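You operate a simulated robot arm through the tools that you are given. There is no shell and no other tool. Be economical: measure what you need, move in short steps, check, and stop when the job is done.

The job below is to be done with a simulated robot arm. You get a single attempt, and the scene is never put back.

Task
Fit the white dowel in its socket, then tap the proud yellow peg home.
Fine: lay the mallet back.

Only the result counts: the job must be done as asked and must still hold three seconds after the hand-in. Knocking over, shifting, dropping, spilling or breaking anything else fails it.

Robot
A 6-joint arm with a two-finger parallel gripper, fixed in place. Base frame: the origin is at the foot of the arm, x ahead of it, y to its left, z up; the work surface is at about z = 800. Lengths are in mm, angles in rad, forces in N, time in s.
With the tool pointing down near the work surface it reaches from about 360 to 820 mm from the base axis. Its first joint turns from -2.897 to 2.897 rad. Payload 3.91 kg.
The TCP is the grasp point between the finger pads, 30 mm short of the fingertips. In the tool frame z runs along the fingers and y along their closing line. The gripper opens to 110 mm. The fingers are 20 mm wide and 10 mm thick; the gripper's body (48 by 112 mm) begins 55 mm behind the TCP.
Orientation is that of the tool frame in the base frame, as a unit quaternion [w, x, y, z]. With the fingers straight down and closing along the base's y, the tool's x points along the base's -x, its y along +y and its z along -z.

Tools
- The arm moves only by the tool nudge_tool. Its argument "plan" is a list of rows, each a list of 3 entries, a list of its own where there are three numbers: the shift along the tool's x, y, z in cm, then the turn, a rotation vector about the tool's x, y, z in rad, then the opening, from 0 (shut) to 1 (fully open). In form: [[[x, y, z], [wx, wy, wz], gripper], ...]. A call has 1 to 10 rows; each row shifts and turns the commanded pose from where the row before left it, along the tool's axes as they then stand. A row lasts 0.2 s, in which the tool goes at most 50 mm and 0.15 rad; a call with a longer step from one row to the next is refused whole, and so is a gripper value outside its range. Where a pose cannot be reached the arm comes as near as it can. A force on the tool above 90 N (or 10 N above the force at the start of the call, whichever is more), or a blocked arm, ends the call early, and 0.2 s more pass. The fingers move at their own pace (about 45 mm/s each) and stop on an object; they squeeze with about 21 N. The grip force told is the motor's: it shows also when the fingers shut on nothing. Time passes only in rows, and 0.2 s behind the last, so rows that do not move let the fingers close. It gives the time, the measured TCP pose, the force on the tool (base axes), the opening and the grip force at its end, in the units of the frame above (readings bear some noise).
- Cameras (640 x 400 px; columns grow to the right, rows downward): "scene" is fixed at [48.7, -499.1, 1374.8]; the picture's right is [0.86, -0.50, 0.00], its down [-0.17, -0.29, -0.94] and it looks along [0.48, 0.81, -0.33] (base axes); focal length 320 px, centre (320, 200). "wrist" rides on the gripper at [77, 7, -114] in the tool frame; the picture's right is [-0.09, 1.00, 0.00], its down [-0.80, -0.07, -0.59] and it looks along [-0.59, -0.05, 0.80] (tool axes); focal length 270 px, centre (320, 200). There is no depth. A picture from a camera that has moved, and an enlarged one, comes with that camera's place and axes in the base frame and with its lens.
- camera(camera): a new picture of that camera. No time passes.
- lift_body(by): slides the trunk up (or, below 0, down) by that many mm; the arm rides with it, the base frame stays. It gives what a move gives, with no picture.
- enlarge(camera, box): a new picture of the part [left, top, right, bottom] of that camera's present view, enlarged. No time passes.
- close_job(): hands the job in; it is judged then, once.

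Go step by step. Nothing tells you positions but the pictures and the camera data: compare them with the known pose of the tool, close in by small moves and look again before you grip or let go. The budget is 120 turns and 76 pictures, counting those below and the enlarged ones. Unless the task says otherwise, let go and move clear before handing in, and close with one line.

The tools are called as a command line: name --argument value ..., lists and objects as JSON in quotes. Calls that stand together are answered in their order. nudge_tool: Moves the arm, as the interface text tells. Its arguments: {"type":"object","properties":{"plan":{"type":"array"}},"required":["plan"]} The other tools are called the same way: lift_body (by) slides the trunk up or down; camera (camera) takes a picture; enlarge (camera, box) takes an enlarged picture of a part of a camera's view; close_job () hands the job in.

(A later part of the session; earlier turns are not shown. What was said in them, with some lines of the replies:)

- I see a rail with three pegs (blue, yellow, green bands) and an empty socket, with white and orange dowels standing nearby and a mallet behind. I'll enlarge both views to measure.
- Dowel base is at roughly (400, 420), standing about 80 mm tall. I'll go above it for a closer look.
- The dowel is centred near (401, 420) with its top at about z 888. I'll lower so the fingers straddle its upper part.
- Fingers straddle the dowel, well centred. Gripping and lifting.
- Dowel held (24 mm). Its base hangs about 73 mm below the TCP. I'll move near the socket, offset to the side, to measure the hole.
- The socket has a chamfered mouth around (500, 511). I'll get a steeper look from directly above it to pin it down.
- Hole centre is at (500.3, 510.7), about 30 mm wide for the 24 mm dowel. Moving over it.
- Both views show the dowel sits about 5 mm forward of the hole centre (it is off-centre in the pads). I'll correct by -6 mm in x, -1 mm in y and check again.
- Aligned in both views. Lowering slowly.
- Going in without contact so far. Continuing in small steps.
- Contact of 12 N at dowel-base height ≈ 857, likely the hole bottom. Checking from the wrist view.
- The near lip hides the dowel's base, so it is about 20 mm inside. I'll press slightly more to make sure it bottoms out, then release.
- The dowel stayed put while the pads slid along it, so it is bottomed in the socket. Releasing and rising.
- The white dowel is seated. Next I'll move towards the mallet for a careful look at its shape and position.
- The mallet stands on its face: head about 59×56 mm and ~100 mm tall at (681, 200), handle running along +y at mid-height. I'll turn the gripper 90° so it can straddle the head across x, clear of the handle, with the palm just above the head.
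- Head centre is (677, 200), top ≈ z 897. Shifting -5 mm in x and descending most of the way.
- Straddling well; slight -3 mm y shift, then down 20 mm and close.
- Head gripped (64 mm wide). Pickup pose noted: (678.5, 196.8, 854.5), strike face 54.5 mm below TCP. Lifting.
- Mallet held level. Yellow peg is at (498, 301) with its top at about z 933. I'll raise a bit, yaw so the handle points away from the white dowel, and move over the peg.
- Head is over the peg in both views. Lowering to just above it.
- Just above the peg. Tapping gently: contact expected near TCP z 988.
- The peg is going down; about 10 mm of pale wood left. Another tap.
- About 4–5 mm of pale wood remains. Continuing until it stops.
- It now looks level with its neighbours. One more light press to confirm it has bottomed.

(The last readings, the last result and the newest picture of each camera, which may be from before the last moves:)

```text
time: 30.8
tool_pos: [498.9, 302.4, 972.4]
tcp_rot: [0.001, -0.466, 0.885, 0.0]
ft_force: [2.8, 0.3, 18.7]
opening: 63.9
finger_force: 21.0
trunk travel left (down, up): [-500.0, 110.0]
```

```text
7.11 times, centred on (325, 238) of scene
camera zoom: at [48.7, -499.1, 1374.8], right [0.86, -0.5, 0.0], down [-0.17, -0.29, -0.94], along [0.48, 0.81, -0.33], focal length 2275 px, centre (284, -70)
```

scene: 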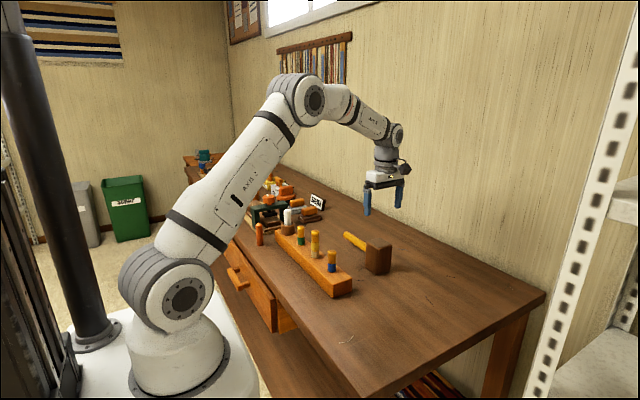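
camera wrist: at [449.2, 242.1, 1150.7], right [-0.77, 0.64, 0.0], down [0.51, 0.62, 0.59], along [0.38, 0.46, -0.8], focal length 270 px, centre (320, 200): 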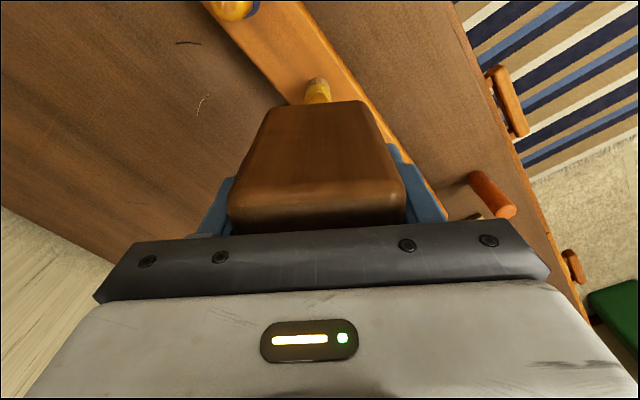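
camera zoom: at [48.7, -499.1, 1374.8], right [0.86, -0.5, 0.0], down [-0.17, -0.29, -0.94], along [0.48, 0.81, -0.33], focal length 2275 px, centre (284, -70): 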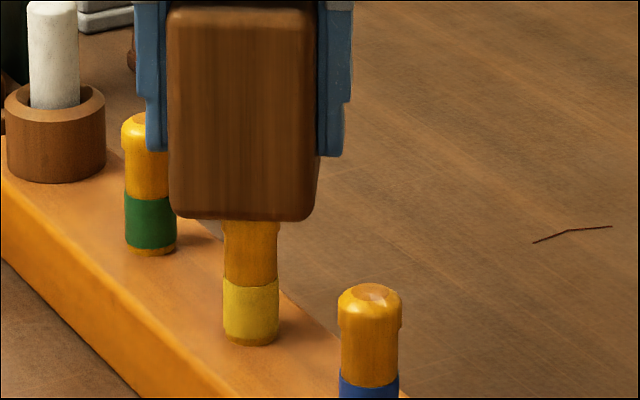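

Force jumped to 19 N with no more travel: the peg is home. Lifting and carrying the mallet back.

nudge_tool --plan '[[[0, 0, -0.5], [0, 0, 0], 0], [[0, 0, -2.0], [0, 0, 0], 0], [[0, 0, -4.0], [0, 0, 0], 0], [[-0.298, -4.134, 0], [0, 0, 0], 0], [[-0.298, -4.134, 0], [0, 0, 0], 0], [[-0.298, -4.134, 0], [0, 0, 0], 0], [[-0.298, -4.134, 0], [0, 0, 0], 0], [[-0.298, -4.134, 0], [0, 0, 0], 0], [[0, 0, 0], [0, 0, 0], 0]]'

nudge_tool --plan '[[[0, 0, 0], [0, 0, -0.15], 0], [[0, 0, 0], [0, 0, -0.15], 0], [[0, 0, 0], [0, 0, -0.15], 0], [[0, 0, 0], [0, 0, -0.15], 0], [[0, 0, 0], [0, 0, 0], 0]]'

camera --camera "wrist"

enlarge --camera "scene" --box '[270, 160, 430, 260]'

```text
time: 32.8
tool_pos: [680.5, 195.9, 1035.5]
tcp_rot: [0.0, -0.467, 0.884, 0.001]
ft_force: [0.5, -0.1, -4.0]
opening: 64.0
finger_force: 20.9
trunk travel left (down, up): [-500.0, 110.0]
```

```text
time: 34.0
tool_pos: [677.7, 197.0, 1034.9]
tcp_rot: [0.001, 0.708, -0.707, 0.0]
ft_force: [-0.1, 0.0, -3.9]
opening: 63.9
finger_force: 21.5
trunk travel left (down, up): [-500.0, 110.0]
```

```text
34 pictures are left
camera wrist: at [671.4, 120.5, 1148.3], right [-1.0, 0.09, 0.0], down [0.07, 0.8, 0.59], along [0.05, 0.59, -0.8], focal length 270 px, centre (320, 200)
```

wrist: 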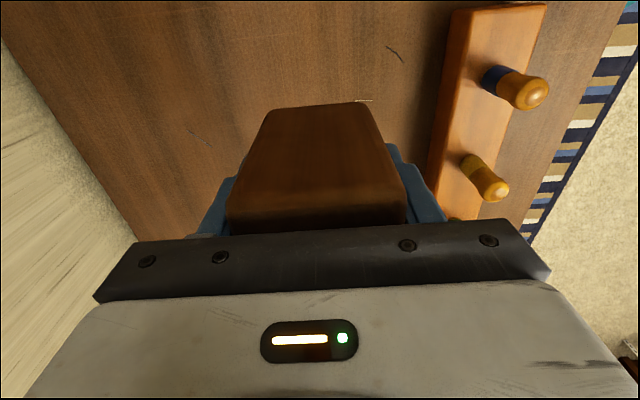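

```text
4.00 times, centred on (350, 210) of scene
camera zoom: at [48.7, -499.1, 1374.8], right [0.86, -0.5, 0.0], down [-0.17, -0.29, -0.94], along [0.48, 0.81, -0.33], focal length 1280 px, centre (200, 160)
```

zoom: 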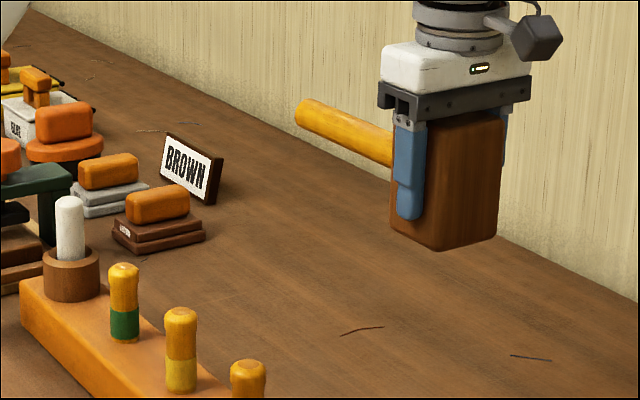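

Peg level with its neighbours; the mallet is level over its original spot. Lowering it.

nudge_tool --plan '[[[0, 0, 4.0], [0, 0, 0], 0], [[0, 0, 4.0], [0, 0, 0], 0], [[0, 0, 4.0], [0, 0, 0], 0], [[0, 0, 3.5], [0, 0, 0], 0], [[0, 0, 1.5], [0, 0, 0], 0], [[0, 0, 0.4], [0, 0, 0], 0], [[0, 0, 0], [0, 0, 0], 0], [[0, 0, 0], [0, 0, 0], 0]]'

```text
time: 35.8
tool_pos: [677.7, 197.5, 859.9]
tcp_rot: [-0.001, -0.707, 0.707, 0.0]
ft_force: [-0.6, -0.3, -4.8]
opening: 63.6
finger_force: 21.1
trunk travel left (down, up): [-500.0, 110.0]
```

nudge_tool --plan '[[[0, 0, 0.25], [0, 0, 0], 0], [[0, 0, 0.2], [0, 0, 0], 0], [[0, 0, 0], [0, 0, 0], 0]]'

enlarge --camera "scene" --box '[310, 200, 430, 275]'

```text
time: 36.6
tool_pos: [677.1, 197.6, 855.8]
tcp_rot: [0.0, -0.707, 0.707, -0.001]
ft_force: [-0.3, -0.3, -2.9]
opening: 63.7
finger_force: 21.1
trunk travel left (down, up): [-500.0, 110.0]
```

```text
5.33 times, centred on (370, 238) of scene
camera zoom: at [48.7, -499.1, 1374.8], right [0.86, -0.5, 0.0], down [-0.17, -0.29, -0.94], along [0.48, 0.81, -0.33], focal length 1706 px, centre (53, 0)
```

zoom: 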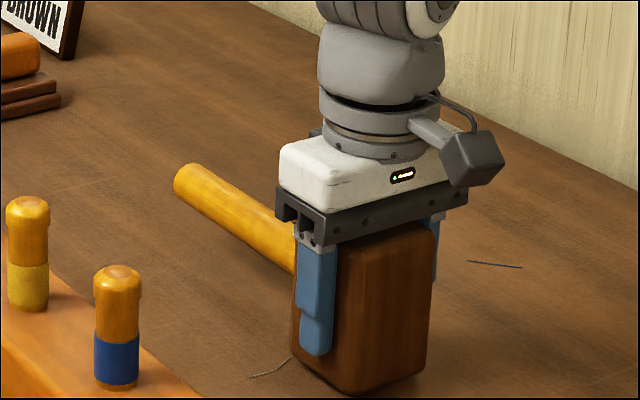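

nudge_tool --plan '[[[0, -0.1, 0.2], [0, 0, 0], 0], [[0, 0, 0.15], [0, 0, 0], 0], [[0, 0, 0], [0, 0, 0], 0]]'

```text
time: 37.4
tool_pos: [679.0, 197.3, 853.2]
tcp_rot: [0.0, -0.707, 0.707, 0.0]
ft_force: [-0.6, 0.0, -3.7]
opening: 63.9
finger_force: 20.9
trunk travel left (down, up): [-500.0, 110.0]
```

nudge_tool --plan '[[[0, 0, 0.15], [0, 0, 0], 0], [[0, 0, 0], [0, 0, 0], 0], [[0, 0, 0], [0, 0, 0], 0]]'

```text
time: 38.2
tool_pos: [678.6, 197.1, 853.7]
tcp_rot: [0.0, 0.707, -0.707, 0.001]
ft_force: [-0.9, -3.9, 6.9]
opening: 63.9
finger_force: 21.1
trunk travel left (down, up): [-500.0, 110.0]
```

Contact with the bench (force turned upward). Releasing and rising straight up.

nudge_tool --plan '[[[0, 0, 0], [0, 0, 0], 0.7], [[0, 0, 0], [0, 0, 0], 1], [[0, 0, 0], [0, 0, 0], 1], [[0, 0, 0], [0, 0, 0], 1], [[0, 0, -2], [0, 0, 0], 1], [[0, 0, -4], [0, 0, 0], 1], [[0, 0, -4], [0, 0, 0], 1], [[0, 0, -4], [0, 0, 0], 1], [[0, 0, -4], [0, 0, 0], 1], [[0, 0, 0], [0, 0, 0], 1]]'

enlarge --camera "scene" --box '[230, 180, 410, 310]'

enlarge --camera "scene" --box '[260, 195, 360, 280]'

camera --camera "wrist"

```text
time: 40.4
tool_pos: [677.7, 195.5, 1034.0]
tcp_rot: [0.0, 0.707, -0.707, -0.001]
ft_force: [0.5, -0.2, 0.6]
opening: 110.3
finger_force: 0.0
trunk travel left (down, up): [-500.0, 110.0]
```

```text
3.08 times, centred on (320, 245) of scene
camera zoom: at [48.7, -499.1, 1374.8], right [0.86, -0.5, 0.0], down [-0.17, -0.29, -0.94], along [0.48, 0.81, -0.33], focal length 984 px, centre (320, 62)
```

zoom: 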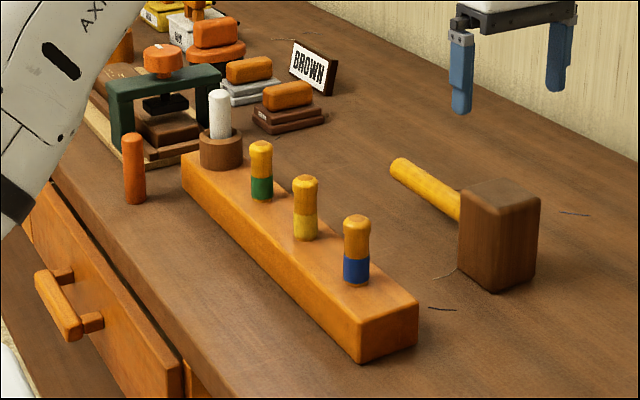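

```text
4.71 times, centred on (310, 238) of scene
camera zoom: at [48.7, -499.1, 1374.8], right [0.86, -0.5, 0.0], down [-0.17, -0.29, -0.94], along [0.48, 0.81, -0.33], focal length 1506 px, centre (367, 24)
```

zoom: 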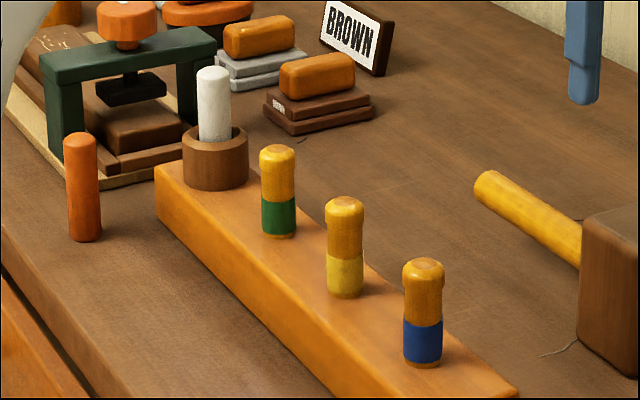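

```text
29 pictures are left
camera wrist: at [669.6, 119.5, 1146.1], right [-1.0, 0.09, 0.0], down [0.07, 0.8, 0.59], along [0.05, 0.59, -0.8], focal length 270 px, centre (320, 200)
```

wrist: 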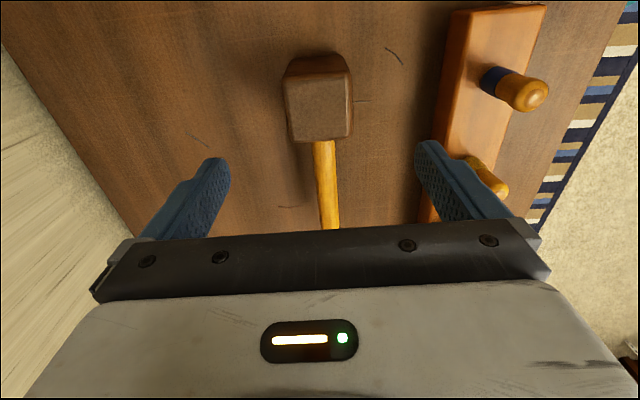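

The white dowel stands in its socket, the yellow peg is level with its neighbours, and the mallet is back within about 3 mm of where it stood. The gripper is clear, so I'm handing in.

close_job

```text
The job is handed in.
```

The white dowel is in its socket, the yellow peg is tapped home with the mallet, and the mallet is back in its place; the job is handed in.
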